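You operate a simulated robot arm through the tools that you are given. There is no shell and no other tool. Be economical: measure what you need, move in short steps, check, and stop when the job is done.

You are at the controls of a simulated two-armed robot. One attempt, no reset.

Task
Stand the blue spring in canister 41, screw its cap back on and stand the canister in the blue tray. Set down upright: what you pick out.
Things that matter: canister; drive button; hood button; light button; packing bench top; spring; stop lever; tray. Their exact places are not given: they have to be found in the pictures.

The check looks at the end state, three seconds after you hand in, the way a careful person would. Anything else that was tipped, shoved, dropped, spilled or broken makes it a failure. A push-on lid holds only when it is set on centred and level and pressed home; a screw cap is set on level and turned clockwise until tight.

Robot
Two 7-joint arms with two-finger parallel grippers on one trunk, on a base that drives. Base frame: it is fixed to the floor where the robot stands at the start and does not move with it; the origin is under the middle of the robot, x ahead of it, y to its left, z up. Lengths are in m, angles in rad, forces in N, time in s.
The left shoulder is at the start at [0.07, 0.163, 1.145], the right one opposite. With the tool pointing down near the work surface each hand reaches from about 0.38 to 0.88 m from the robot's upright axis, wherever it stands, measured 20 degrees to its own side. Places, roughly: drive button [0.9, -0.3, 0.9]; hood button [0.4, 0.8, 0.9]; light button [0.4, 0.6, 0.9]; packing bench top [0.6, 0, 0.8]; stop lever [0.5, 0.4, 0.9]; tray [0.6, 0.2, 0.8]. Payload 3.43 kg a hand.
Tool frame (each hand has its own): the origin (TCP) lies between the finger pads and is the grasp point; the fingertips stand 0.034 m ahead of it; z points along the fingers, y is the line along which they close. Largest opening 0.128 m; finger width 0.024, thickness 0.012; the body of the gripper, 0.048 by 0.13 m, starts 0.096 m behind the TCP.
Orientation is told as [roll, pitch, yaw] about the base's x, y, z axes, in that order, counted from this pose: with the fingers straight down and closing along the base's y, the tool's x points along the base's -x, its y along +y and its z along -z.

Tools
- The arms move only by the tool play_rows. It takes "left_commands", "right_commands" or both (then of equal length, played together; a hand with none holds still); each is a list of rows, each a list of 3 entries, a list of its own where there are three numbers: the shift along the base's x, y, z in cm, then the turn, a rotation vector about the base's x, y, z in rad, then the closure in counts, from 0 (fully open) to 255 (shut). In form: [[[tx, ty, tz], [wx, wy, wz], hand], ...]. A call has 1 to 8 rows; each row shifts and turns the commanded pose from where the row before left it. A row lasts 0.2 s, in which the tool goes at most 0.05 m and 0.15 rad; a call with a longer step from one row to the next is refused whole, and so is a gripper value outside its range. Where a pose cannot be reached the arm comes as near as it can. A force on the tool above 90 N (or 10 N above the force at the start of the call, whichever is more), or a blocked arm, ends the call early, and 0.2 s more pass. Each finger travels about 0.153 m/s and halts on what it meets, pressing with about 42 N; the grip force reading is that of the motor and also rises with nothing between the fingers. The clock runs only during rows and for 0.2 s after the last one: add rows that do not move to give the fingers time. The reply holds the time, the measured pose of the TCP, the force on the tool along the base axes, the opening and the grip force, in the units named above and with some noise, with the torque about the TCP (base axes, N m) and any sound that the robot's microphone picked up.
- Cameras (640 x 400 px; columns grow to the right, rows downward): "scene" is now at [0.1366, 0.0144, 1.3715]; the picture's right is [0.16, -0.99, -0.00], its down [-0.56, -0.09, -0.83] and it looks along [0.82, 0.13, -0.56] (base axes); focal length 214 px, centre (320, 200). "left" rides on the left gripper at [0.076, 0.011, -0.16] in its tool frame; the picture's right is [-0.15, 0.99, 0.00], its down [-0.88, -0.13, -0.46] and it looks along [-0.45, -0.07, 0.89] (tool axes); focal length 234 px, centre (320, 200). "right" rides on the right gripper at [0.076, -0.011, -0.16] in its tool frame; the picture's right is [0.15, 0.99, 0.00], its down [-0.88, 0.13, -0.46] and it looks along [-0.45, 0.07, 0.89] (tool axes); focal length 234 px, centre (320, 200).
- camera(camera): a new picture of that camera. The clock stands still meanwhile.
- raise_lower(by): slides the trunk up (or, below 0, down) by that many m; the arms and the scene camera ride with it, the base frame stays. It gives what a move gives, with no picture.
- base_move(legs): drives the robot by 1 to 6 legs, each [ahead, left, turn to the left] in m, m and rad, along the robot's own axes; the way and the turn of a leg run together, so that a leg with both is an arc; at most 1.5 m and 3.142 rad a leg. The arms and the cameras ride along, it lands a little off, and it stops where it bumps. It gives what a move gives.
- pan_tilt(pan, tilt): turns the head with the scene camera to pan (to the left, within 1.501 rad either way) and tilt (down, from -0.506 to 1.204), counted from straight ahead of the robot. It gives what a move gives.
- point_at(camera, pixels): for up to 12 pixels [column, row] of the newest picture of that camera ("zoom" is the newest enlarged one), the place [x, y, z] in the base frame of the surface seen there, good to about 0.003 m. The clock stands still meanwhile.
- enlarge(camera, box): a new picture of the part [left, top, right, bottom] of that camera's present view, enlarged. The clock stands still meanwhile.
- hand_in(): hands the job in; it is judged then, once.

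Go step by step. Measure first, check grasps and placings, and put right what went wrong. The budget is 80 turns and 62 pictures, counting those below and the enlarged ones. Unless the task says otherwise, let go and move clear before handing in, and close with one line.

The tools are called after "Request:" by a JSON object that holds its "api" and its "payload". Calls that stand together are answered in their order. play_rows: Moves the arms, as the interface text tells. Its arguments: {"type":"object","properties":{"left_commands":{"type":"array","items":{"type":"array"}},"right_commands":{"type":"array","items":{"type":"array"}}},"required":[]} The other tools are called the same way: raise_lower (by) slides the trunk up or down; base_move (legs) drives the base; pan_tilt (pan, tilt) turns the head that bears the scene camera; camera (camera) takes a picture; point_at (camera, pixels) gives the place of the surface under pixels of a picture; enlarge (camera, box) takes an enlarged picture of a part of a camera's view; hand_in () hands the job in.

At the start:

```text
time_s: 0.0
left_eef_pos: [0.5486, 0.0818, 1.1442]
left_ee_rot: [-0.001, 0.0, -0.001]
left_contact_force: [0.4, 0.1, 0.3]
left_moment: [0.02, -0.03, 0.0]
left_width: 0.1281
left_grasp_force: 0.1
right_eef_pos: [0.4176, -0.3131, 1.2453]
right_ee_rot: [0.0, -0.001, 0.0]
right_contact_force: [-0.6, -0.2, -0.2]
right_moment: [0.0, -0.04, 0.04]
right_width: 0.128
right_grasp_force: 0.0
trunk travel left (down, up): [-0.625, 0.315]
robot x, y, heading: [0.0013, -0.0003, -0.002]
head pan, tilt: [0.155, 0.6]
```

scene: 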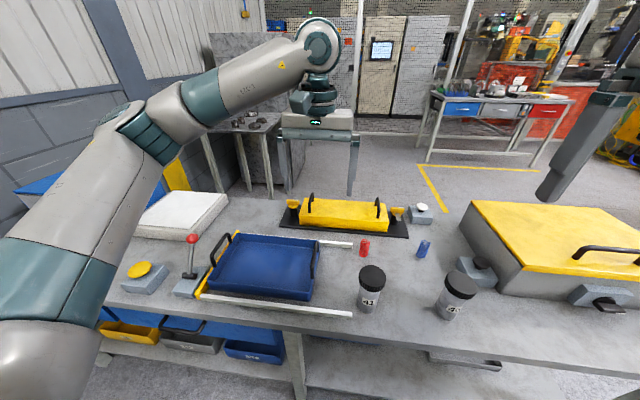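
right: 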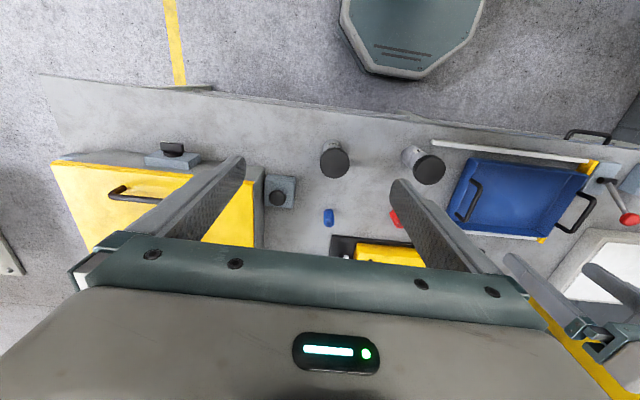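
left: 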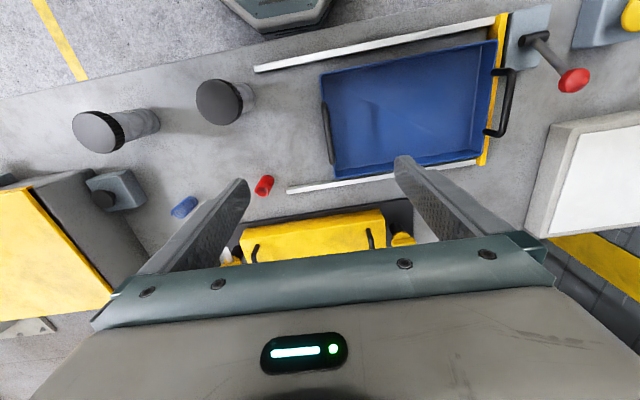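

The scene shows two black-capped canisters at about (371,290) and (455,295), a red spring at (364,247) and a blue one at (423,248). I'll enlarge to read the labels and measure.

Request:
{"api": "enlarge", "payload": {"camera": "scene", "box": [330, 220, 500, 326]}}

Request:
{"api": "point_at", "payload": {"camera": "scene", "pixels": [[373, 275], [460, 283], [424, 244], [423, 255], [365, 242], [364, 255], [265, 265], [240, 232], [215, 290], [312, 298], [315, 245], [400, 320]]}}

```text
3.76 times, centred on (415, 273) of scene
```

zoom: 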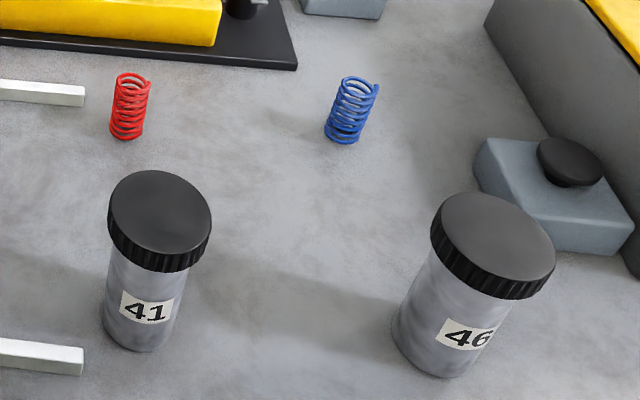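

```text
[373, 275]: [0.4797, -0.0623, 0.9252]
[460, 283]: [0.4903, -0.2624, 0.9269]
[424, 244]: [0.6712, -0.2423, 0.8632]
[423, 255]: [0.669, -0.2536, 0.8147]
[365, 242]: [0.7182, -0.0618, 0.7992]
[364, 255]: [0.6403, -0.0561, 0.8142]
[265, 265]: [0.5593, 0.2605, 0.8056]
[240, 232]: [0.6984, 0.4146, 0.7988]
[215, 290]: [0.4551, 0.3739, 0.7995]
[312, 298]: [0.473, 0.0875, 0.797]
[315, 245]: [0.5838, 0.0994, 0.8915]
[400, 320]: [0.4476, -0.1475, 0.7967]
```

Canister 41 is the left one at about (0.475,-0.06). I'll measure cap, body, springs and tray sizes.

Request:
{"api": "point_at", "payload": {"camera": "zoom", "pixels": [[112, 210], [208, 225], [160, 172], [155, 248], [150, 268], [140, 345], [108, 290], [183, 290], [330, 130], [358, 138], [348, 80], [376, 88]]}}

Request:
{"api": "enlarge", "payload": {"camera": "scene", "box": [180, 215, 380, 340]}}

```text
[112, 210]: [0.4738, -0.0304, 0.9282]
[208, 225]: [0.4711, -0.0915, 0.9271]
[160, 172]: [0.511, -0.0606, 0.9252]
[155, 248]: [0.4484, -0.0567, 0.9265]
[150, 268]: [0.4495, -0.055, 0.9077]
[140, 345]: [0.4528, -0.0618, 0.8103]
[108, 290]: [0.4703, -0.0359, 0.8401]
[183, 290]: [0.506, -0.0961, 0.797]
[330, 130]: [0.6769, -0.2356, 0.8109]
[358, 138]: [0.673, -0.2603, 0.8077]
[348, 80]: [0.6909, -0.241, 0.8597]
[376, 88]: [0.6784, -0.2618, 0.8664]
```

```text
3.20 times, centred on (280, 278) of scene
```

zoom: 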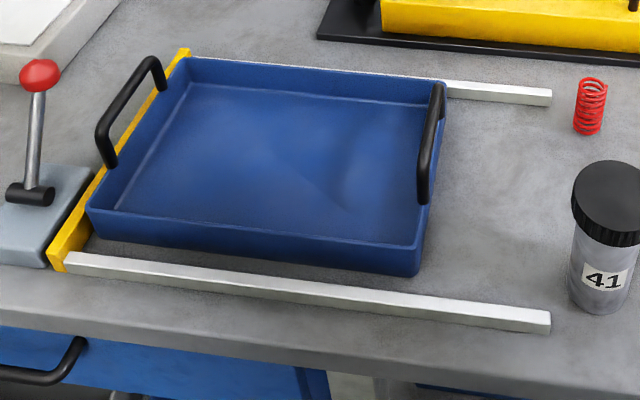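

Cap is about 0.064 m wide, centred at (0.479,-0.061), top 0.927; the blue spring stands at about (0.68,-0.249). I'll turn the left hand to point along -y (closing along x) off to the left, so it can hold the canister body in the air later.

Request:
{"api": "play_rows", "payload": {"left_commands": [[[-0.5, 2.2, -0.4], [-0.0864, 0.0864, 0.0864], 0], [[-0.5, 2.2, -0.4], [-0.0864, 0.0864, 0.0864], 0], [[-0.5, 2.2, -0.4], [-0.0864, 0.0864, 0.0864], 0], [[-0.5, 2.2, -0.4], [-0.0864, 0.0864, 0.0864], 0], [[-0.5, 2.2, -0.4], [-0.0864, 0.0864, 0.0864], 0], [[-0.5, 2.2, -0.4], [-0.0864, 0.0864, 0.0864], 0], [[-0.5, 2.2, -0.4], [-0.0864, 0.0864, 0.0864], 0]]}}

```text
time_s: 1.6
left_eef_pos: [0.51, 0.2357, 1.1144]
left_ee_rot: [-0.466, 0.732, 0.463]
left_contact_force: [-0.4, -0.1, -0.2]
left_moment: [-0.04, -0.01, -0.03]
left_width: 0.1281
left_grasp_force: 0.0
right_eef_pos: [0.4154, -0.311, 1.2479]
right_ee_rot: [-0.001, 0.0, -0.001]
right_contact_force: [-0.4, -0.3, 0.0]
right_moment: [-0.02, 0.01, -0.01]
right_width: 0.128
right_grasp_force: 0.1
trunk travel left (down, up): [-0.625, 0.315]
robot x, y, heading: [-0.0017, 0.0007, 0.001]
head pan, tilt: [0.155, 0.6]
```

The left hand follows well. I'll finish its turn and bring the right hand above the canister at z 1.06, yawed -0.8.

Request:
{"api": "play_rows", "payload": {"left_commands": [[[-0.2, 1, 0], [-0.0864, 0.0864, 0.0864], 0], [[-0.2, 1, 0], [-0.0864, 0.0864, 0.0864], 0], [[-0.2, 1, 0], [-0.0864, 0.0864, 0.0864], 0], [[-0.2, 1, 0], [-0.0864, 0.0864, 0.0864], 0], [[0, 0, 0], [-0.0864, 0.0864, 0.0864], 0], [[0, 0, 0], [-0.0864, 0.0864, 0.0864], 0], [[0, 0, 0], [-0.0864, 0.0864, 0.0864], 0], [[0, 0, 0], [0, 0, 0], 0]], "right_commands": [[[0.79, 3.12, -2.35], [0, 0, -0.1], 0], [[0.79, 3.12, -2.35], [0, 0, -0.1], 0], [[0.79, 3.12, -2.35], [0, 0, -0.1], 0], [[0.79, 3.12, -2.35], [0, 0, -0.1], 0], [[0.79, 3.12, -2.35], [0, 0, -0.1], 0], [[0.79, 3.12, -2.35], [0, 0, -0.1], 0], [[0.79, 3.12, -2.35], [0, 0, -0.1], 0], [[0.79, 3.12, -2.35], [0, 0, -0.1], 0]]}}

Request:
{"api": "camera", "payload": {"camera": "right"}}

Request:
{"api": "camera", "payload": {"camera": "scene"}}

```text
time_s: 3.4
left_eef_pos: [0.5062, 0.2774, 1.1145]
left_ee_rot: [2.168, 1.566, -2.543]
left_contact_force: [-0.5, -0.2, 0.4]
left_moment: [-0.01, -0.01, -0.03]
left_width: 0.128
left_grasp_force: 0.1
right_eef_pos: [0.4768, -0.061, 1.0579]
right_ee_rot: [-0.002, -0.001, -0.803]
right_contact_force: [-0.1, 0.1, -0.8]
right_moment: [-0.01, 0.05, 0.04]
right_width: 0.1281
right_grasp_force: 0.0
trunk travel left (down, up): [-0.625, 0.315]
robot x, y, heading: [0.0024, 0.0001, -0.001]
head pan, tilt: [0.155, 0.6]
```

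```text
56 pictures are left
```

right: 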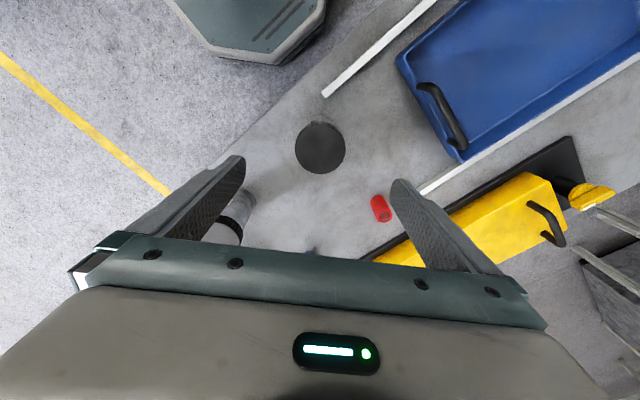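

```text
55 pictures are left
```

scene: 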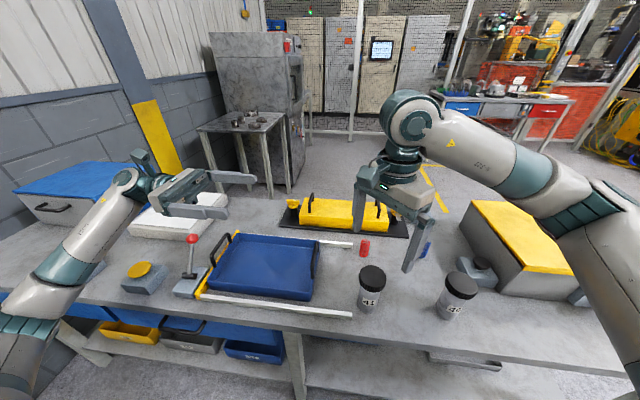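

The right hand is over the cap and the left is horizontal at the tray side. I'll check the cap position from the right camera (edges near (297,148),(345,148),(320,122),(320,173)).

Request:
{"api": "point_at", "payload": {"camera": "right", "pixels": [[320, 148], [298, 148], [343, 148], [320, 125], [320, 170]]}}

```text
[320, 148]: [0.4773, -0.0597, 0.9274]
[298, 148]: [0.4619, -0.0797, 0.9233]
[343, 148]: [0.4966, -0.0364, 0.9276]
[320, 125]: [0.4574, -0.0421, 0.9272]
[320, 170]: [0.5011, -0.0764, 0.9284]
```

Cap centre is (0.479,-0.060), aligned. Descend to z 0.928, close on the cap.

Request:
{"api": "play_rows", "payload": {"right_commands": [[[0.1, 0.05, -3.3], [0, 0, 0], 0], [[0.1, 0.05, -3.3], [0, 0, 0], 0], [[0, 0, -3.3], [0, 0, 0], 0], [[0, 0, -3.1], [0, 0, 0], 0], [[0, 0, 0], [0, 0, 0], 0], [[0, 0, 0], [0, 0, 0], 255], [[0, 0, 0], [0, 0, 0], 255], [[0, 0, 0], [0, 0, 0], 255]]}}

```text
time_s: 5.2
left_eef_pos: [0.5049, 0.2745, 1.1144]
left_ee_rot: [1.871, 1.569, -2.84]
left_contact_force: [1.0, -1.1, -0.8]
left_moment: [0.0, 0.01, -0.02]
left_width: 0.1282
left_grasp_force: 0.0
right_eef_pos: [0.4814, -0.0623, 0.9298]
right_ee_rot: [0.0, 0.001, -0.8]
right_contact_force: [-0.6, -0.1, 0.8]
right_moment: [0.03, 0.06, 0.02]
right_width: 0.0625
right_grasp_force: 41.8
trunk travel left (down, up): [-0.625, 0.315]
robot x, y, heading: [-0.001, 0.0015, 0.001]
head pan, tilt: [0.155, 0.6]
```

The grip on the cap is 0.0625 m wide, good. Lift 15 cm gently.

Request:
{"api": "play_rows", "payload": {"right_commands": [[[0, 0, 1], [0, 0, 0], 255], [[0, 0, 2], [0, 0, 0], 255], [[0, 0, 3], [0, 0, 0], 255], [[0, 0, 3], [0, 0, 0], 255], [[0, 0, 3], [0, 0, 0], 255], [[0, 0, 2], [0, 0, 0], 255], [[0, 0, 1], [0, 0, 0], 255]], "left_commands": [[[-0.3, 0, -1.5], [0, 0, 0], 0], [[-0.3, 0, -1.5], [0, 0, 0], 0], [[-0.3, 0, -1.5], [0, 0, 0], 0], [[-0.3, 0, -1.5], [0, 0, 0], 0], [[-0.3, 0, -1.5], [0, 0, 0], 0], [[-0.3, 0, -1.5], [0, 0, 0], 0], [[-0.6, 0, -3], [0, 0, 0], 0]]}}

Request:
{"api": "camera", "payload": {"camera": "left"}}

Request:
{"api": "camera", "payload": {"camera": "scene"}}

```text
time_s: 6.8
left_eef_pos: [0.4821, 0.2767, 0.9948]
left_ee_rot: [2.126, 1.568, -2.587]
left_contact_force: [-0.5, -0.2, 0.0]
left_moment: [-0.03, 0.0, -0.03]
left_width: 0.1279
left_grasp_force: 0.1
right_eef_pos: [0.4822, -0.0605, 1.0786]
right_ee_rot: [0.0, 0.001, -0.8]
right_contact_force: [-0.1, -0.3, -4.1]
right_moment: [0.0, -0.02, 0.01]
right_width: 0.0624
right_grasp_force: 41.9
trunk travel left (down, up): [-0.625, 0.315]
robot x, y, heading: [-0.0012, 0.0011, 0.002]
head pan, tilt: [0.155, 0.6]
```

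```text
54 pictures are left
```

left: 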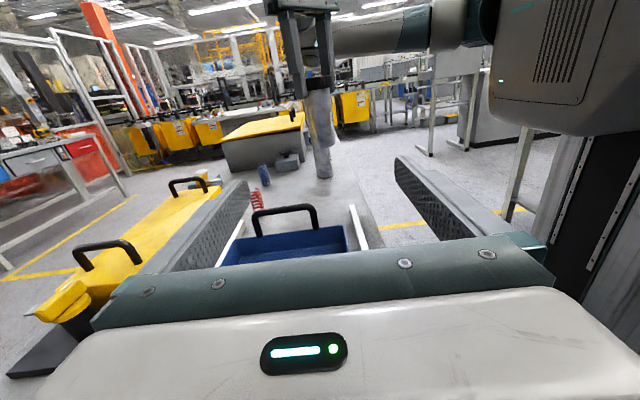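

```text
53 pictures are left
```

scene: 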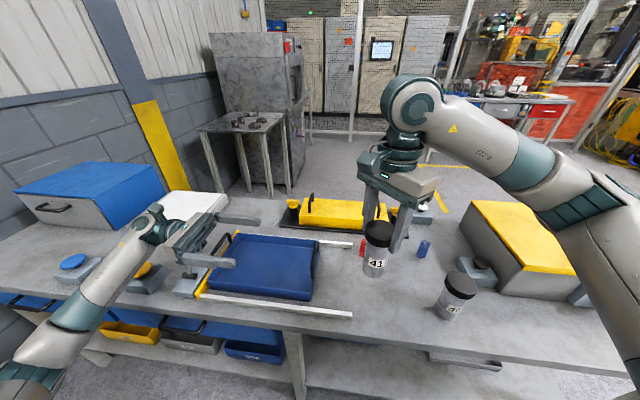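

The canister hangs with its body at z≈0.95–1.05. Advance the left hand 33.6 cm along -y so it straddles the body.

Request:
{"api": "play_rows", "payload": {"left_commands": [[[0, -4.5, 0], [0, 0, 0], 0], [[0, -4.5, 0], [0, 0, 0], 0], [[0, -4.5, 0], [0, 0, 0], 0], [[0, -4.5, 0], [0, 0, 0], 0], [[0, -4.5, 0], [0, 0, 0], 0], [[0, -4.5, 0], [0, 0, 0], 0], [[0, -4, 0], [0, 0, 0], 0], [[0, -2.6, 0], [0, 0, 0], 0]]}}

Request:
{"api": "camera", "payload": {"camera": "left"}}

Request:
{"api": "camera", "payload": {"camera": "scene"}}

```text
time_s: 8.6
left_eef_pos: [0.4807, -0.061, 0.9938]
left_ee_rot: [1.378, 1.569, 2.948]
left_contact_force: [-0.1, -0.5, 0.2]
left_moment: [0.04, 0.0, -0.01]
left_width: 0.1279
left_grasp_force: 0.1
right_eef_pos: [0.4802, -0.06, 1.0777]
right_ee_rot: [0.0, 0.001, -0.801]
right_contact_force: [-0.4, -0.4, -2.5]
right_moment: [-0.01, 0.03, 0.0]
right_width: 0.0624
right_grasp_force: 42.0
trunk travel left (down, up): [-0.625, 0.315]
robot x, y, heading: [-0.0002, -0.001, 0.004]
head pan, tilt: [0.155, 0.6]
```

```text
52 pictures are left
```

left: 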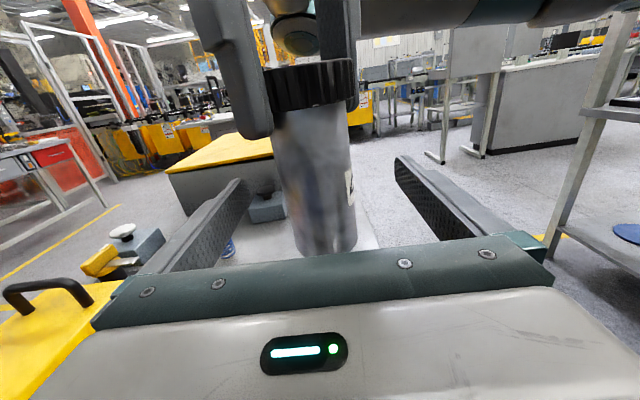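

```text
51 pictures are left
```

scene: 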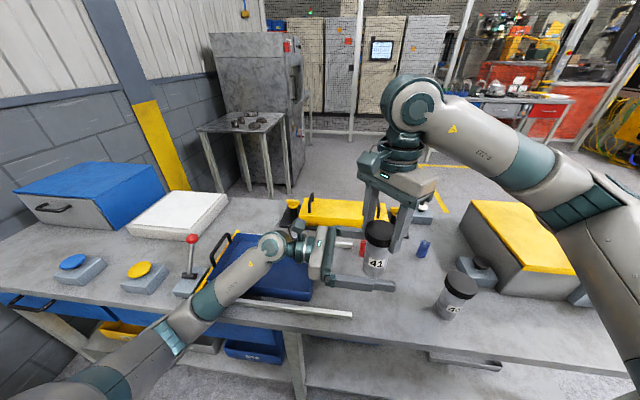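

The canister body sits between the left pads. Close the left hand.

Request:
{"api": "play_rows", "payload": {"left_commands": [[[0, 0, 0], [0, 0, 0], 255], [[0, 0, 0], [0, 0, 0], 255], [[0, 0, 0], [0, 0, 0], 255]]}}

Request:
{"api": "camera", "payload": {"camera": "left"}}

```text
time_s: 9.4
left_eef_pos: [0.4802, -0.0599, 0.9923]
left_ee_rot: [1.677, 1.569, -3.033]
left_contact_force: [5.5, -2.8, 0.7]
left_moment: [0.22, 0.43, 0.0]
left_width: 0.0512
left_grasp_force: 41.9
right_eef_pos: [0.4817, -0.06, 1.079]
right_ee_rot: [0.0, 0.0, -0.799]
right_contact_force: [-5.7, 3.1, -2.2]
right_moment: [0.0, 0.04, 0.02]
right_width: 0.0623
right_grasp_force: 41.7
trunk travel left (down, up): [-0.625, 0.315]
robot x, y, heading: [-0.0, 0.0019, -0.005]
head pan, tilt: [0.155, 0.6]
```

```text
50 pictures are left
```

left: 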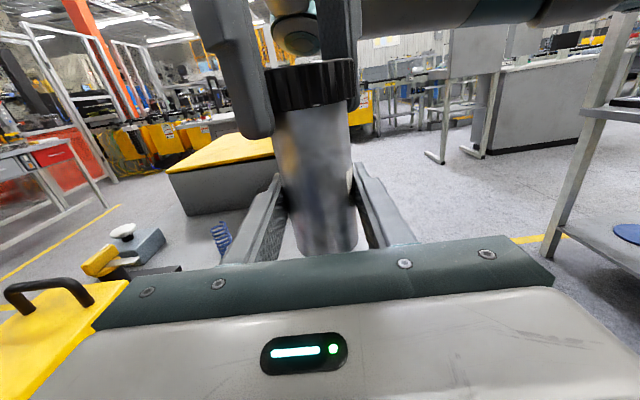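

Both hands hold it (body 0.051 m). Now unscrew: turn the right hand counterclockwise.

Request:
{"api": "play_rows", "payload": {"right_commands": [[[0, 0, 0], [0, 0, 0.15], 255], [[0, 0, 0], [0, 0, 0.15], 255], [[0, 0, 0], [0, 0, 0.15], 255], [[0, 0, 0], [0, 0, 0.15], 255], [[0, 0, 0], [0, 0, 0.15], 255], [[0, 0, 0], [0, 0, 0.15], 255], [[0, 0, 0], [0, 0, 0.15], 255], [[0, 0, 0], [0, 0, 0.15], 255]]}}

```text
time_s: 11.2
left_eef_pos: [0.4802, -0.0601, 0.9927]
left_ee_rot: [1.197, 1.568, 2.771]
left_contact_force: [18.3, -25.7, -9.0]
left_moment: [0.83, 1.36, 0.04]
left_width: 0.0513
left_grasp_force: 42.3
right_eef_pos: [0.4813, -0.0608, 1.0776]
right_ee_rot: [0.005, -0.001, 0.404]
right_contact_force: [-18.3, 25.1, 8.8]
right_moment: [1.38, 0.26, -0.04]
right_width: 0.0623
right_grasp_force: 42.2
trunk travel left (down, up): [-0.625, 0.315]
robot x, y, heading: [0.0005, -0.0008, 0.001]
head pan, tilt: [0.155, 0.6]
```

It turned 1.2 rad with low torque; there's an upward push (cap rising) and ~25 N sideways. Continue turning while rising slightly and easing toward +y.

Request:
{"api": "play_rows", "payload": {"right_commands": [[[-0.02, 0.03, 0.03], [0, 0, 0.15], 255], [[-0.02, 0.03, 0.03], [0, 0, 0.15], 255], [[0, 0.03, 0.03], [0, 0, 0.15], 255], [[0, 0, 0.03], [0, 0, 0.15], 255], [[0, 0, 0.03], [0, 0, 0.15], 255], [[0, 0, 0.03], [0, 0, 0.15], 255], [[0, 0, 0.03], [0, 0, 0.15], 255], [[0, 0, 0.03], [0, 0, 0.15], 255]]}}

Request:
{"api": "camera", "payload": {"camera": "left"}}

```text
time_s: 13.0
left_eef_pos: [0.4736, -0.0608, 0.9934]
left_ee_rot: [-1.019, 1.568, 0.536]
left_contact_force: [-40.8, 9.2, -4.1]
left_moment: [-0.84, -1.66, -0.03]
left_width: 0.0518
left_grasp_force: 41.5
right_eef_pos: [0.4716, -0.0611, 1.0813]
right_ee_rot: [-0.013, 0.006, 1.584]
right_contact_force: [41.4, -8.5, 5.4]
right_moment: [-0.05, -1.94, 0.05]
right_width: 0.063
right_grasp_force: 42.3
right hand out of reach, approached as far as the arm can: row 8
trunk travel left (down, up): [-0.625, 0.315]
robot x, y, heading: [0.0037, 0.0028, 0.002]
head pan, tilt: [0.155, 0.6]
```

```text
49 pictures are left
```

left: 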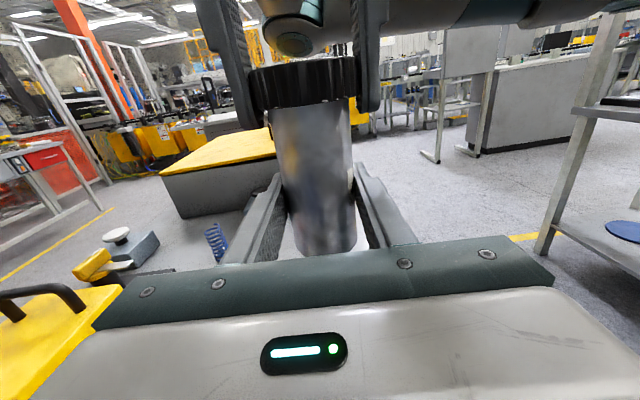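

The wrist hit its limit at yaw 1.58 and drifted in x by 1 cm. Release the cap, turn back (fingers open in place) and regrip.

Request:
{"api": "play_rows", "payload": {"right_commands": [[[0, 0, 0], [0, 0, 0], 0], [[0, 0, 0], [0, 0, 0], 0], [[0, 0, 0], [0, 0, -0.15], 0], [[0, 0, 0], [0, 0, -0.15], 0], [[0, 0, 0], [0, 0, -0.15], 0], [[0, 0, 0], [0, 0, -0.15], 0], [[0, 0, 0], [0, 0, -0.15], 0], [[0, 0, 0], [0, 0, -0.15], 0]]}}

Request:
{"api": "camera", "payload": {"camera": "right"}}

```text
time_s: 14.8
left_eef_pos: [0.4793, -0.0602, 0.994]
left_ee_rot: [1.687, 1.568, -3.027]
left_contact_force: [-0.5, 1.1, -0.6]
left_moment: [-0.01, -0.05, -0.02]
left_width: 0.0512
left_grasp_force: 42.0
right_eef_pos: [0.4679, -0.0566, 1.0793]
right_ee_rot: [-0.001, 0.0, 0.697]
right_contact_force: [-0.1, -0.3, -0.1]
right_moment: [0.01, -0.02, -0.03]
right_width: 0.1279
right_grasp_force: 0.1
trunk travel left (down, up): [-0.625, 0.315]
robot x, y, heading: [0.0058, 0.0028, -0.001]
head pan, tilt: [0.155, 0.6]
```

```text
48 pictures are left
```

right: 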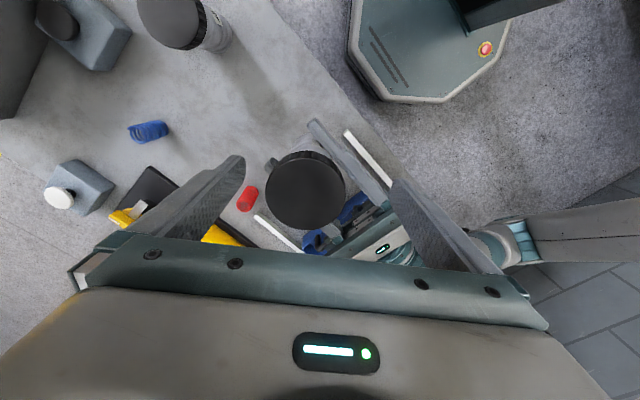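

The cap is visible at about (304,190). Measure its centre and height.

Request:
{"api": "point_at", "payload": {"camera": "right", "pixels": [[304, 190], [268, 190], [341, 190], [304, 158], [304, 225]]}}

```text
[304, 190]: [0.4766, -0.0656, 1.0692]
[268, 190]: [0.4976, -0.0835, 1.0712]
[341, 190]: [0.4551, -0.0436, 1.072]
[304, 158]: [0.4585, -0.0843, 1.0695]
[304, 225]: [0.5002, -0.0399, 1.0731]
```

Cap centre ≈ (0.478,-0.063), top 1.071. Turn back to yaw ≈ -0.7 while re-centring.

Request:
{"api": "play_rows", "payload": {"right_commands": [[[0.14, -0.07, -0.05], [0, 0, -0.15], 0], [[0.14, -0.07, -0.05], [0, 0, -0.15], 0], [[0.14, -0.07, -0.05], [0, 0, -0.15], 0], [[0.14, -0.07, -0.05], [0, 0, -0.15], 0], [[0.14, -0.07, -0.05], [0, 0, -0.15], 0], [[0.14, -0.07, -0.05], [0, 0, -0.15], 0], [[0.14, -0.07, -0.05], [0, 0, -0.15], 0], [[0.14, -0.07, -0.05], [0, 0, -0.15], 0]]}}

Request:
{"api": "play_rows", "payload": {"right_commands": [[[0, 0, 0], [0, 0, -0.15], 0], [[0, 0, 0], [0, 0, -0.15], 0], [[0, 0, 0], [0, 0, -0.1], 0], [[0, 0, 0], [0, 0, 0], 0], [[0, 0, 0], [0, 0, 0], 255], [[0, 0, 0], [0, 0, 0], 255], [[0, 0, 0], [0, 0, 0], 255]]}}

```text
time_s: 16.6
left_eef_pos: [0.48, -0.0597, 0.9938]
left_ee_rot: [1.659, 1.569, -3.054]
left_contact_force: [-0.5, -0.5, -0.5]
left_moment: [-0.04, 0.04, 0.0]
left_width: 0.0514
left_grasp_force: 41.8
right_eef_pos: [0.4781, -0.0643, 1.0751]
right_ee_rot: [0.0, 0.0, -0.503]
right_contact_force: [-0.2, 0.0, -0.1]
right_moment: [0.0, 0.01, 0.01]
right_width: 0.1281
right_grasp_force: 0.1
trunk travel left (down, up): [-0.625, 0.315]
robot x, y, heading: [-0.0032, 0.0014, 0.001]
head pan, tilt: [0.155, 0.6]
```

```text
time_s: 18.2
left_eef_pos: [0.4787, -0.0594, 0.9929]
left_ee_rot: [1.693, 1.573, -3.018]
left_contact_force: [-12.9, -9.1, -0.4]
left_moment: [0.5, -0.92, 0.01]
left_width: 0.0513
left_grasp_force: 42.0
right_eef_pos: [0.4799, -0.0616, 1.0753]
right_ee_rot: [0.002, 0.001, -0.899]
right_contact_force: [12.4, 9.3, -0.7]
right_moment: [0.24, -0.08, 0.0]
right_width: 0.0619
right_grasp_force: 41.6
trunk travel left (down, up): [-0.625, 0.315]
robot x, y, heading: [-0.0037, -0.003, 0.004]
head pan, tilt: [0.155, 0.6]
```

Gripped again; a small sideways force (+12,+9). Ease and turn CCW 1.2 rad while rising slightly.

Request:
{"api": "play_rows", "payload": {"right_commands": [[[0.1, 0.1, 0], [0, 0, 0.15], 255], [[0, 0, 0.03], [0, 0, 0.15], 255], [[0, 0, 0.03], [0, 0, 0.15], 255], [[0, 0, 0.03], [0, 0, 0.15], 255], [[0, 0, 0.03], [0, 0, 0.15], 255], [[0, 0, 0.03], [0, 0, 0.15], 255], [[0, 0, 0.03], [0, 0, 0.15], 255], [[0, 0, 0.03], [0, 0, 0.15], 255]]}}

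Request:
{"api": "play_rows", "payload": {"right_commands": [[[0, 0, 0.02], [0, 0, 0.15], 255], [[0, 0, 0.02], [0, 0, 0.15], 255], [[0, 0, 0.02], [0, 0, 0.15], 255], [[0, 0, 0.02], [0, 0, 0.15], 255], [[0, 0, 0.02], [0, 0, 0.15], 255], [[0, 0, 0.02], [0, 0, 0.15], 255]]}}

Request:
{"api": "camera", "payload": {"camera": "left"}}

```text
time_s: 20.0
left_eef_pos: [0.479, -0.0594, 0.9942]
left_ee_rot: [3.087, 1.57, -1.626]
left_contact_force: [-24.4, -14.6, 7.0]
left_moment: [0.68, -1.15, -0.03]
left_width: 0.0512
left_grasp_force: 42.6
right_eef_pos: [0.4803, -0.0604, 1.0772]
right_ee_rot: [0.001, -0.002, 0.301]
right_contact_force: [25.2, 15.2, -10.2]
right_moment: [0.51, -0.93, 0.02]
right_width: 0.062
right_grasp_force: 42.2
trunk travel left (down, up): [-0.625, 0.315]
robot x, y, heading: [0.0003, 0.003, 0.001]
head pan, tilt: [0.155, 0.6]
```

```text
time_s: 21.4
left_eef_pos: [0.4808, -0.0596, 0.9943]
left_ee_rot: [3.04, 1.567, -1.673]
left_contact_force: [-20.9, -22.3, 14.3]
left_moment: [0.91, -1.14, -0.02]
left_width: 0.0511
left_grasp_force: 42.1
right_eef_pos: [0.4794, -0.0611, 1.0781]
right_ee_rot: [0.001, -0.002, 1.201]
right_contact_force: [21.2, 21.9, -17.3]
right_moment: [0.91, -0.68, 0.02]
right_width: 0.0621
right_grasp_force: 41.8
trunk travel left (down, up): [-0.625, 0.315]
robot x, y, heading: [-0.0025, 0.002, -0.003]
head pan, tilt: [0.155, 0.6]
```

```text
47 pictures are left
```

left: 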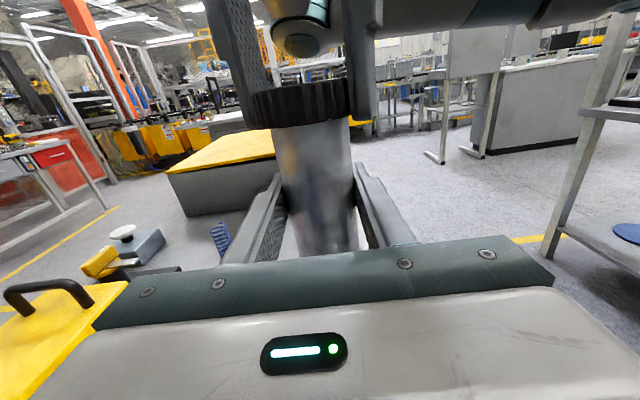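

The cap's position in the left picture (300,100) looks slightly changed, and the label is no longer visible. I must check whether the body is turning in the left grip; look at the scene zoomed.

Request:
{"api": "enlarge", "payload": {"camera": "scene", "box": [310, 190, 450, 300]}}

```text
3.64 times, centred on (380, 245) of scene
```

zoom: 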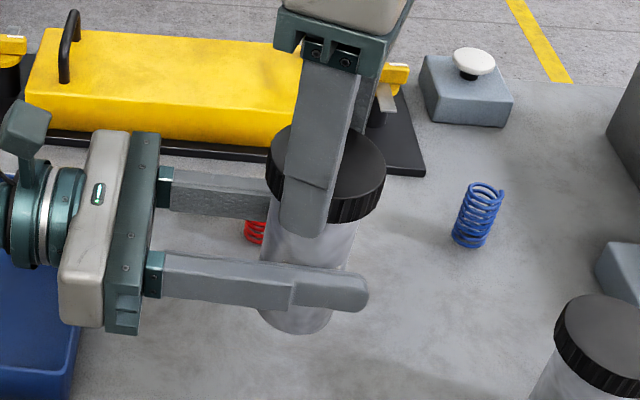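

The label spot is hidden behind the finger, so inconclusive. Release the cap, turn back, and inspect closely to tell whether the cap has risen.

Request:
{"api": "play_rows", "payload": {"right_commands": [[[0, 0, 0], [0, 0, 0], 0], [[0, 0, 0], [0, 0, 0], 0], [[0, 0, 0], [0, 0, -0.15], 0], [[0, 0, 0], [0, 0, -0.15], 0], [[0, 0, 0], [0, 0, -0.15], 0], [[0, 0, 0], [0, 0, -0.15], 0], [[0, 0, 0], [0, 0, -0.15], 0], [[0, 0, 0], [0, 0, -0.15], 0]]}}

Request:
{"api": "enlarge", "payload": {"camera": "left", "box": [220, 30, 420, 260]}}

Request:
{"api": "point_at", "payload": {"camera": "zoom", "pixels": [[320, 80], [320, 115], [320, 165], [320, 185], [320, 250], [340, 360]]}}

Request:
{"api": "enlarge", "payload": {"camera": "right", "box": [230, 110, 400, 250]}}

```text
time_s: 23.2
left_eef_pos: [0.4809, -0.0596, 0.9939]
left_ee_rot: [1.682, 1.569, -3.032]
left_contact_force: [-0.3, -0.4, 0.5]
left_moment: [-0.01, -0.05, 0.0]
left_width: 0.0507
left_grasp_force: 42.4
right_eef_pos: [0.4796, -0.0619, 1.0781]
right_ee_rot: [-0.001, 0.0, 0.299]
right_contact_force: [-0.1, -0.3, -0.3]
right_moment: [-0.02, 0.01, 0.0]
right_width: 0.1282
right_grasp_force: 0.1
trunk travel left (down, up): [-0.625, 0.315]
robot x, y, heading: [-0.0058, -0.0017, 0.003]
head pan, tilt: [0.155, 0.6]
```

```text
1.74 times, centred on (320, 145) of left
```

zoom: 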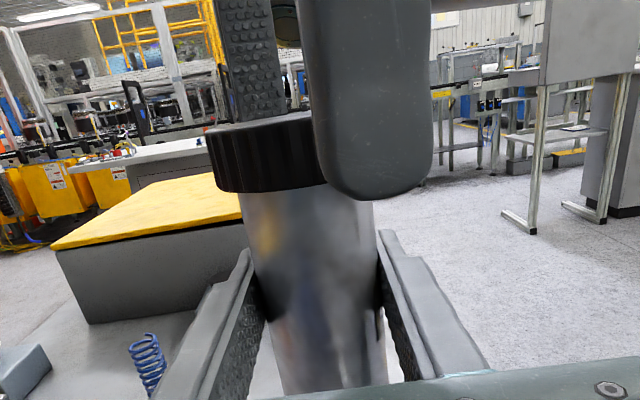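

```text
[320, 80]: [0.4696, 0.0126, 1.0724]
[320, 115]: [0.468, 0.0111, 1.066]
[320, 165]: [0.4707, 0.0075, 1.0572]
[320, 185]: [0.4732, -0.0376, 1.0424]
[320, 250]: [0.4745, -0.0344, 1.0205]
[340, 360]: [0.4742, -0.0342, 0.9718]
```

```text
2.86 times, centred on (315, 180) of right
```

zoom: 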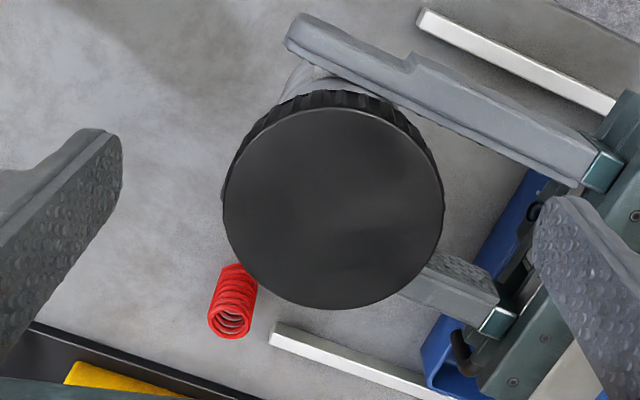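

Measure cap top plane and body in this right view, to check tilt and height.

Request:
{"api": "point_at", "payload": {"camera": "zoom", "pixels": [[333, 208], [230, 208], [437, 208], [333, 115], [333, 303], [260, 140], [400, 280], [300, 100], [305, 75]]}}

Request:
{"api": "camera", "payload": {"camera": "left"}}

Request:
{"api": "point_at", "payload": {"camera": "left", "pixels": [[290, 110], [290, 132], [290, 136], [300, 138], [320, 138], [310, 145], [310, 170], [310, 200], [310, 230], [315, 250]]}}

```text
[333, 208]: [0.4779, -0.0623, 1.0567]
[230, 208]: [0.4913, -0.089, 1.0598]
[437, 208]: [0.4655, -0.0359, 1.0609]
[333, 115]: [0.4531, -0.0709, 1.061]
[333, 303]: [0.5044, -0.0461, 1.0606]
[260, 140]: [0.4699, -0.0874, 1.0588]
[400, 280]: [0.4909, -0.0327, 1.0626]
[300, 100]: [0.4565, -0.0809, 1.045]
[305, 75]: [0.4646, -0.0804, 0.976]
```

```text
43 pictures are left
```

left: 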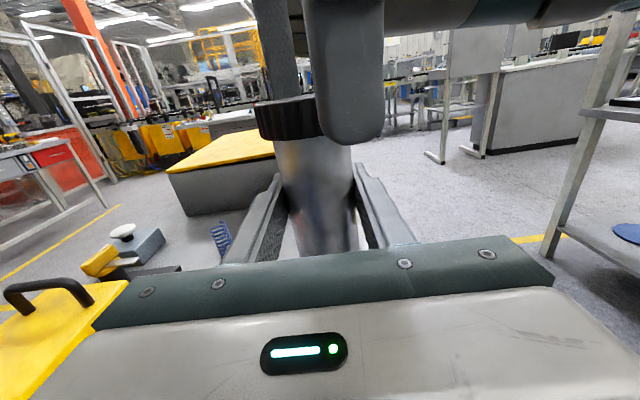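

```text
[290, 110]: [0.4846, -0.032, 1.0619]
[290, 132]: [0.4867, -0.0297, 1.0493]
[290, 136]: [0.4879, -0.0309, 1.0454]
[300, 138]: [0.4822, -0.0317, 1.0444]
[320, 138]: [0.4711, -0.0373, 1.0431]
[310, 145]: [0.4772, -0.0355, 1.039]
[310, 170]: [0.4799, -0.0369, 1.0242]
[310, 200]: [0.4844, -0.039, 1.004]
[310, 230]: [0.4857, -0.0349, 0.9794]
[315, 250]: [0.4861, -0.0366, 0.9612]
```

Cap top is now at 1.060, lower than the 1.075 I lifted it to: the canister slid down in the left grip. I'll check body bottom in the scene view.

Request:
{"api": "enlarge", "payload": {"camera": "scene", "box": [345, 205, 425, 275]}}

```text
5.71 times, centred on (385, 240) of scene
```

zoom: 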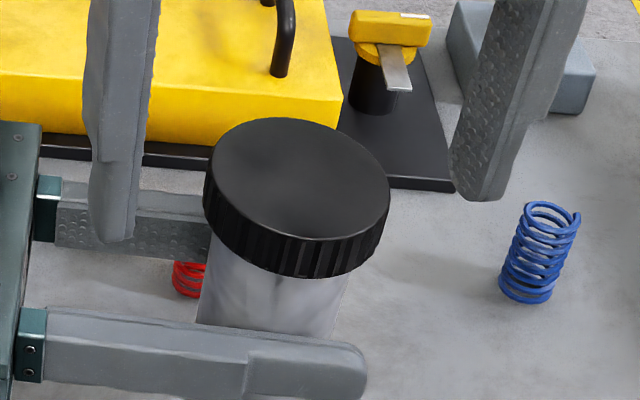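

Request:
{"api": "enlarge", "payload": {"camera": "scene", "box": [345, 235, 425, 305]}}

Request:
{"api": "point_at", "payload": {"camera": "zoom", "pixels": [[280, 90], [280, 115], [280, 150], [250, 232], [260, 240], [265, 248], [280, 200]]}}

```text
5.71 times, centred on (385, 270) of scene
```

zoom: 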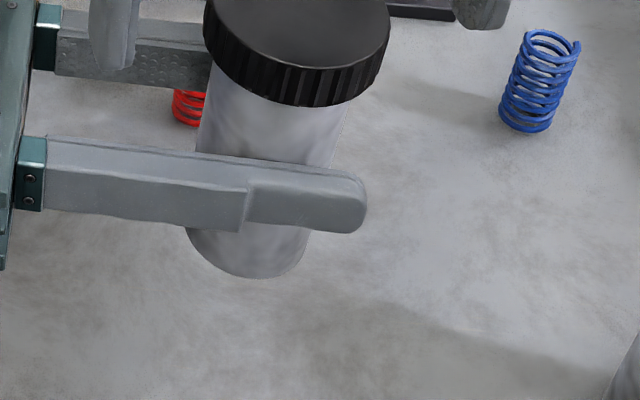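

```text
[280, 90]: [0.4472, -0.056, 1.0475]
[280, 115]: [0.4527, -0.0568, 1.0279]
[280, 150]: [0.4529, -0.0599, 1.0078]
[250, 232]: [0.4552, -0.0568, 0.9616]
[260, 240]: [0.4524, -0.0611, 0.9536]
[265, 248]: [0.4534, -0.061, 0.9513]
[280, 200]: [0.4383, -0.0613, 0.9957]
```

The canister slid about 1.5 cm down in the left grip, but it's upright. Turn back to yaw -0.9, lower 1.5 cm and regrip the cap.

Request:
{"api": "play_rows", "payload": {"right_commands": [[[-0.03, 0, -0.2], [0, 0, -0.15], 0], [[-0.03, 0, -0.2], [0, 0, -0.15], 0], [[-0.03, 0, -0.2], [0, 0, -0.15], 0], [[0, 0, -0.2], [0, 0, -0.15], 0], [[0, 0, -0.2], [0, 0, -0.15], 0], [[0, 0, -0.2], [0, 0, -0.15], 0], [[0, 0, -0.2], [0, 0, -0.15], 0], [[0, 0, -0.1], [0, 0, -0.15], 0]]}}

Request:
{"api": "play_rows", "payload": {"right_commands": [[[0, 0, 0], [0, 0, 0], 255], [[0, 0, 0], [0, 0, 0], 255], [[0, 0, 0], [0, 0, 0], 255], [[0, 0, 0.05], [0, 0, 0.15], 255], [[0, 0, 0.05], [0, 0, 0.15], 255], [[0, 0, 0.05], [0, 0, 0.15], 255], [[0, 0, 0.05], [0, 0, 0.15], 255]]}}

```text
time_s: 25.0
left_eef_pos: [0.4797, -0.0599, 0.994]
left_ee_rot: [1.684, 1.57, -3.026]
left_contact_force: [-0.1, 0.2, 0.1]
left_moment: [0.0, -0.03, 0.01]
left_width: 0.05
left_grasp_force: 42.1
right_eef_pos: [0.4782, -0.0602, 1.0639]
right_ee_rot: [-0.001, 0.0, -0.901]
right_contact_force: [-0.2, 0.0, 0.2]
right_moment: [-0.03, 0.0, -0.01]
right_width: 0.1281
right_grasp_force: 0.1
trunk travel left (down, up): [-0.625, 0.315]
robot x, y, heading: [-0.0014, 0.001, 0.001]
head pan, tilt: [0.155, 0.6]
```

```text
time_s: 26.6
left_eef_pos: [0.4802, -0.0601, 0.9921]
left_ee_rot: [1.454, 1.569, 3.027]
left_contact_force: [-4.7, 1.0, -0.2]
left_moment: [-0.02, -0.19, 0.01]
left_width: 0.0496
left_grasp_force: 42.1
right_eef_pos: [0.4777, -0.0614, 1.065]
right_ee_rot: [0.0, 0.0, -0.298]
right_contact_force: [4.3, -0.1, -0.4]
right_moment: [-0.01, -0.16, -0.06]
right_width: 0.0623
right_grasp_force: 42.1
trunk travel left (down, up): [-0.625, 0.315]
robot x, y, heading: [-0.0002, 0.0007, 0.003]
head pan, tilt: [0.155, 0.6]
```

Now forces are low (cap likely loosening). Continue the turn with slight lift.

Request:
{"api": "play_rows", "payload": {"right_commands": [[[0, 0, 0.05], [0, 0, 0.15], 255], [[0, 0, 0.05], [0, 0, 0.15], 255], [[0, 0, 0.05], [0, 0, 0.15], 255], [[0, 0, 0.05], [0, 0, 0.15], 255], [[0, 0, 0.05], [0, 0, 0.15], 255], [[0, 0, 0.05], [0, 0, 0.15], 255], [[0, 0, 0.05], [0, 0, 0.15], 255], [[0, 0, 0.05], [0, 0, 0.15], 255]]}}

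Request:
{"api": "enlarge", "payload": {"camera": "left", "box": [220, 30, 420, 260]}}

```text
time_s: 28.4
left_eef_pos: [0.4788, -0.0601, 0.9934]
left_ee_rot: [1.597, 1.57, -3.117]
left_contact_force: [0.0, 1.4, -0.3]
left_moment: [-0.02, 0.01, -0.01]
left_width: 0.0494
left_grasp_force: 41.7
right_eef_pos: [0.48, -0.0622, 1.0696]
right_ee_rot: [0.002, -0.001, 0.901]
right_contact_force: [-0.1, 0.2, 0.6]
right_moment: [0.0, -0.01, 0.01]
right_width: 0.0621
right_grasp_force: 41.7
trunk travel left (down, up): [-0.625, 0.315]
robot x, y, heading: [-0.0029, 0.0046, -0.002]
head pan, tilt: [0.155, 0.6]
```

```text
1.74 times, centred on (320, 145) of left
```

zoom: 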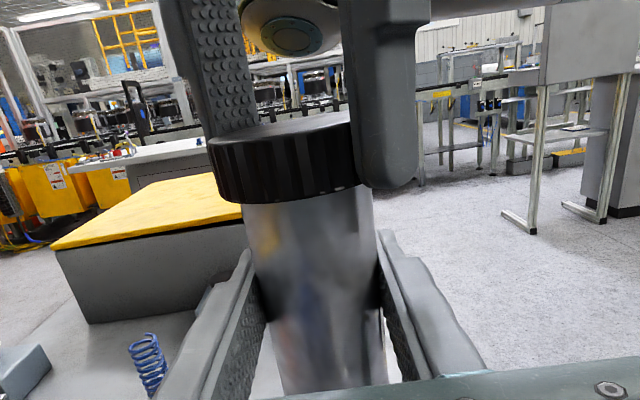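

The cap still looks seated, bottom edge at row ~200. I need to see whether the cap itself turned; measure heights now via the left camera.

Request:
{"api": "point_at", "payload": {"camera": "zoom", "pixels": [[280, 140], [280, 195], [280, 210], [310, 150], [310, 195], [310, 210], [320, 300], [330, 385], [230, 160], [345, 185]]}}

Request:
{"api": "camera", "payload": {"camera": "scene"}}

Request:
{"api": "point_at", "payload": {"camera": "scene", "pixels": [[377, 228], [385, 232], [370, 235], [380, 228], [375, 240], [378, 246], [378, 254], [378, 282], [378, 284], [395, 235]]}}

```text
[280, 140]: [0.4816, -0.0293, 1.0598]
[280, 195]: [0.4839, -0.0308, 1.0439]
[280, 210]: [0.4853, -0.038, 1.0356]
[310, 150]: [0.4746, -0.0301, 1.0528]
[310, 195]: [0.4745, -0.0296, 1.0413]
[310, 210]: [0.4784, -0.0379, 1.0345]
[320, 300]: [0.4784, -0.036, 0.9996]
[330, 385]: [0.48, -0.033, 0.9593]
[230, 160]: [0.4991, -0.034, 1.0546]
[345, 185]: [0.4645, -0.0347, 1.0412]
```

```text
39 pictures are left
```

scene: 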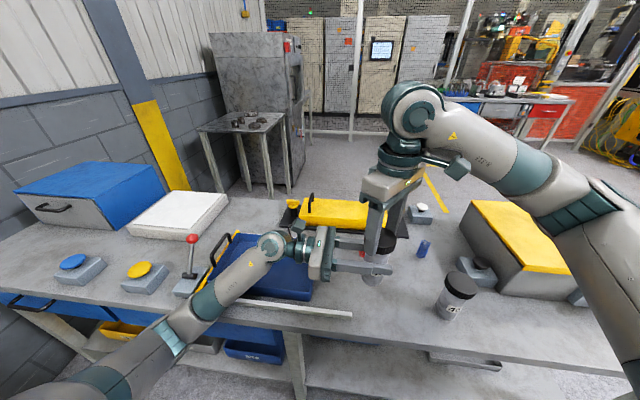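

```text
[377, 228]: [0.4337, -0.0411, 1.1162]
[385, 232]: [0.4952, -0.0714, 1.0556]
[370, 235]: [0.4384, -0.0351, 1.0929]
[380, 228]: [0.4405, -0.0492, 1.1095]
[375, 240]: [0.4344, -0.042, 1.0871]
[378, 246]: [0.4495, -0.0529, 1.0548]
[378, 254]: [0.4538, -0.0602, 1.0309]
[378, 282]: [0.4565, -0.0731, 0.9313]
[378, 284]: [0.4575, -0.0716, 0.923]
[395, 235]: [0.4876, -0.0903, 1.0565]
```

Enlarge the scene near the canister (375,260) to look for the label, which would show body rotation.

Request:
{"api": "enlarge", "payload": {"camera": "scene", "box": [345, 220, 425, 290]}}

```text
5.71 times, centred on (385, 255) of scene
```

zoom: 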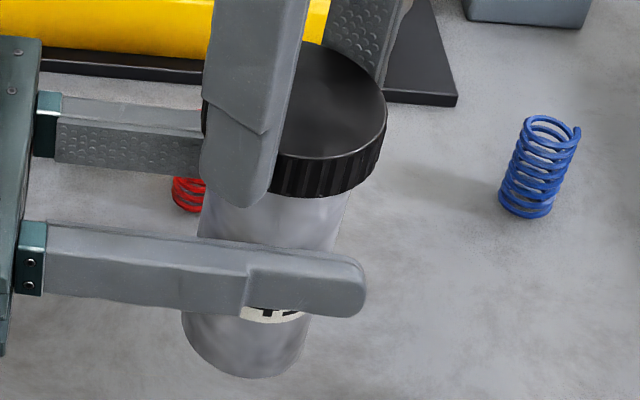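

The label is still facing the robot under the finger at (270,313), so the body isn't rotating; the body has slid down while the cap stayed, i.e. the cap is rising off. Test by lifting the right hand 1.5 cm.

Request:
{"api": "play_rows", "payload": {"right_commands": [[[0, 0, 0], [0, 0, 0.1], 255], [[0, 0, 0.3], [0, 0, 0.1], 255], [[0, 0, 0.3], [0, 0, 0.1], 255], [[0, 0, 0.3], [0, 0, 0], 255], [[0, 0, 0.3], [0, 0, 0], 255], [[0, 0, 0.3], [0, 0, 0], 255]]}}

Request:
{"api": "enlarge", "payload": {"camera": "left", "box": [220, 30, 420, 260]}}

```text
time_s: 29.8
left_eef_pos: [0.4805, -0.0604, 0.9924]
left_ee_rot: [1.673, 1.57, -3.036]
left_contact_force: [0.5, -0.5, 0.3]
left_moment: [-0.01, 0.0, -0.01]
left_width: 0.0499
left_grasp_force: 41.7
right_eef_pos: [0.4804, -0.0619, 1.0851]
right_ee_rot: [0.003, 0.0, 1.199]
right_contact_force: [0.0, 0.4, -0.9]
right_moment: [-0.01, -0.01, -0.03]
right_width: 0.0621
right_grasp_force: 42.2
trunk travel left (down, up): [-0.625, 0.315]
robot x, y, heading: [0.0015, -0.0025, -0.0]
head pan, tilt: [0.155, 0.6]
```

```text
1.74 times, centred on (320, 145) of left
```

zoom: 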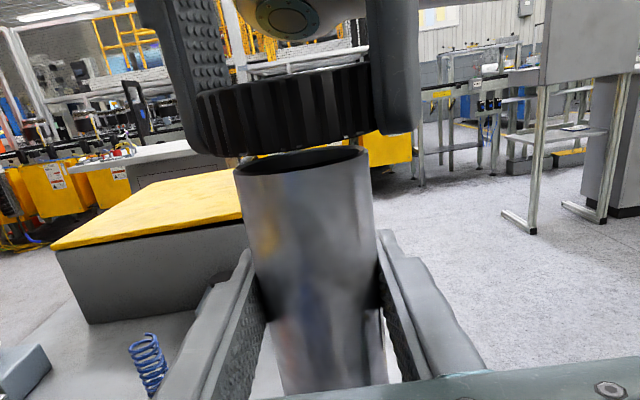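

The cap is off, with the open rim showing at (300,160). Measure cap bottom, rim and inside before moving the cap to the bench.

Request:
{"api": "point_at", "payload": {"camera": "zoom", "pixels": [[290, 90], [290, 145], [320, 135], [300, 148], [300, 165], [300, 178], [240, 170], [365, 152], [220, 145], [400, 125]]}}

```text
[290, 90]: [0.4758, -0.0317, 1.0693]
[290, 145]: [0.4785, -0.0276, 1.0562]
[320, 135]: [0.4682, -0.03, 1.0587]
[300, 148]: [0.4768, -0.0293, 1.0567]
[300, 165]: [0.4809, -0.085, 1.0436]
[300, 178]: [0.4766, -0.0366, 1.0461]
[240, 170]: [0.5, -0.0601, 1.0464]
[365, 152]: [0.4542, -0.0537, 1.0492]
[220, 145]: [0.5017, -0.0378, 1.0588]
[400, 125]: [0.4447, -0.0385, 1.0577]
```

Cap bottom is 0.029 below the right TCP; rim at 1.047. Raise, move to about (0.62,-0.16) keeping this yaw, and start down.

Request:
{"api": "play_rows", "payload": {"right_commands": [[[0, 0, 3], [0, 0, 0], 255], [[1, -0.5, 2.5], [0, 0, 0], 255], [[4, -2.8, 0], [0, 0, 0], 255], [[4, -2.8, 0], [0, 0, 0], 255], [[4, -2.8, -1], [0, 0, 0], 255], [[1, -1, -4], [0, 0, 0], 255], [[0, 0, -4.5], [0, 0, 0], 255], [[0, 0, -4.5], [0, 0, 0], 255]]}}

Request:
{"api": "camera", "payload": {"camera": "right"}}

Request:
{"api": "camera", "payload": {"camera": "left"}}

```text
time_s: 31.6
left_eef_pos: [0.4806, -0.0606, 0.9924]
left_ee_rot: [1.573, 1.568, -3.137]
left_contact_force: [1.3, 0.6, 0.1]
left_moment: [-0.01, 0.03, 0.0]
left_width: 0.0492
left_grasp_force: 42.1
right_eef_pos: [0.5648, -0.1312, 1.0065]
right_ee_rot: [0.0, -0.002, 1.196]
right_contact_force: [0.2, -0.9, -1.3]
right_moment: [0.01, 0.08, 0.01]
right_width: 0.062
right_grasp_force: 42.0
right hand out of reach, approached as far as the arm can: row 4, 5, 6, 8
trunk travel left (down, up): [-0.625, 0.315]
robot x, y, heading: [0.0009, -0.0013, -0.005]
head pan, tilt: [0.155, 0.6]
```

```text
36 pictures are left
```

right: 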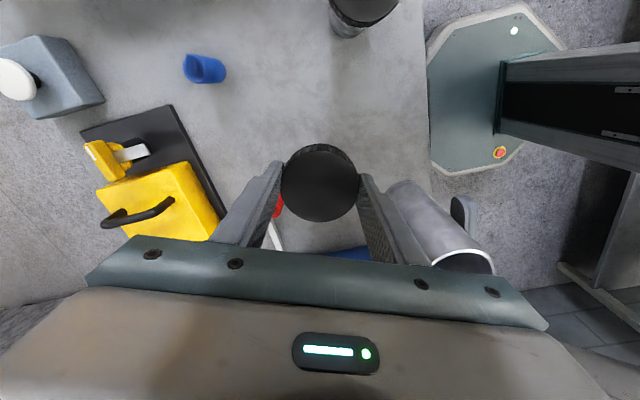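

```text
35 pictures are left
```

left: 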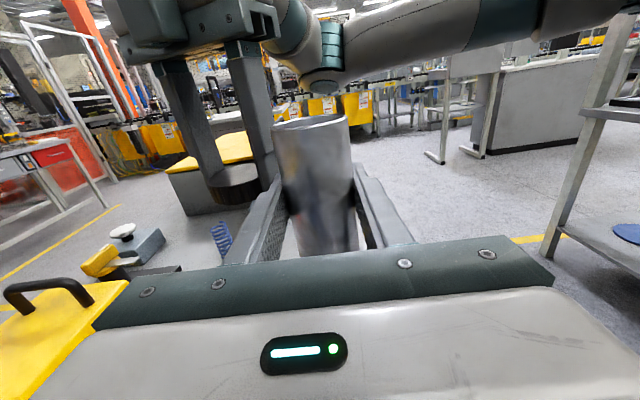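

At that yaw the reach was limited; the cap is at (0.565,-0.131,1.007). Turn back toward yaw 0.4 while moving away from the left hand to (0.62,-0.165).

Request:
{"api": "play_rows", "payload": {"right_commands": [[[1, -1, 0], [0, 0, -0.05], 255], [[1, -1, 0], [0, 0, -0.15], 255], [[1, -1, 0], [0, 0, -0.15], 255], [[1, -0.4, 0], [0, 0, -0.15], 255], [[1, 0, 0], [0, 0, -0.15], 255], [[0.5, 0, 0], [0, 0, -0.15], 255], [[0, 0, -2], [0, 0, 0], 255], [[0, 0, -4], [0, 0, 0], 255]]}}

```text
time_s: 33.4
left_eef_pos: [0.4813, -0.0614, 0.9924]
left_ee_rot: [1.383, 1.568, 2.954]
left_contact_force: [0.4, 0.3, 0.9]
left_moment: [0.04, 0.01, -0.02]
left_width: 0.0491
left_grasp_force: 41.9
right_eef_pos: [0.6177, -0.1676, 0.9455]
right_ee_rot: [0.0, 0.0, 0.399]
right_contact_force: [0.2, -0.6, 0.0]
right_moment: [-0.06, 0.0, 0.01]
right_width: 0.0625
right_grasp_force: 42.4
trunk travel left (down, up): [-0.625, 0.315]
robot x, y, heading: [-0.0012, -0.0032, 0.001]
head pan, tilt: [0.155, 0.6]
```

Reached. Descend to z 0.834 at y -0.155 (leaving room to the blue spring); then open.

Request:
{"api": "play_rows", "payload": {"right_commands": [[[0, 0.6, -4], [0, 0, 0], 255], [[0, 0.6, -4], [0, 0, 0], 255], [[0, 0, -2], [0, 0, 0], 255], [[0, 0, -1.1], [0, 0, 0], 255], [[0, 0, 0], [0, 0, 0], 255]]}}

Request:
{"api": "enlarge", "payload": {"camera": "right", "box": [200, 80, 440, 260]}}

```text
time_s: 34.6
left_eef_pos: [0.4805, -0.0603, 0.9933]
left_ee_rot: [1.642, 1.568, -3.068]
left_contact_force: [0.1, -0.2, 0.2]
left_moment: [-0.03, 0.01, -0.01]
left_width: 0.0494
left_grasp_force: 42.5
right_eef_pos: [0.6163, -0.1545, 0.8379]
right_ee_rot: [-0.001, -0.001, 0.4]
right_contact_force: [0.7, 0.3, 0.8]
right_moment: [0.01, -0.01, 0.03]
right_width: 0.0621
right_grasp_force: 42.1
trunk travel left (down, up): [-0.625, 0.315]
robot x, y, heading: [0.0035, 0.0001, -0.006]
head pan, tilt: [0.155, 0.6]
```

```text
2.22 times, centred on (320, 170) of right
```

zoom: 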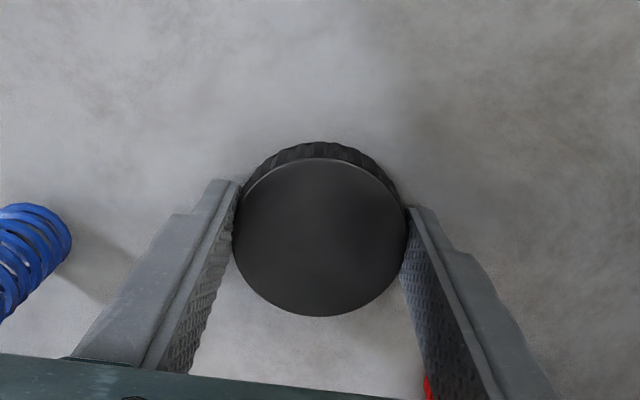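

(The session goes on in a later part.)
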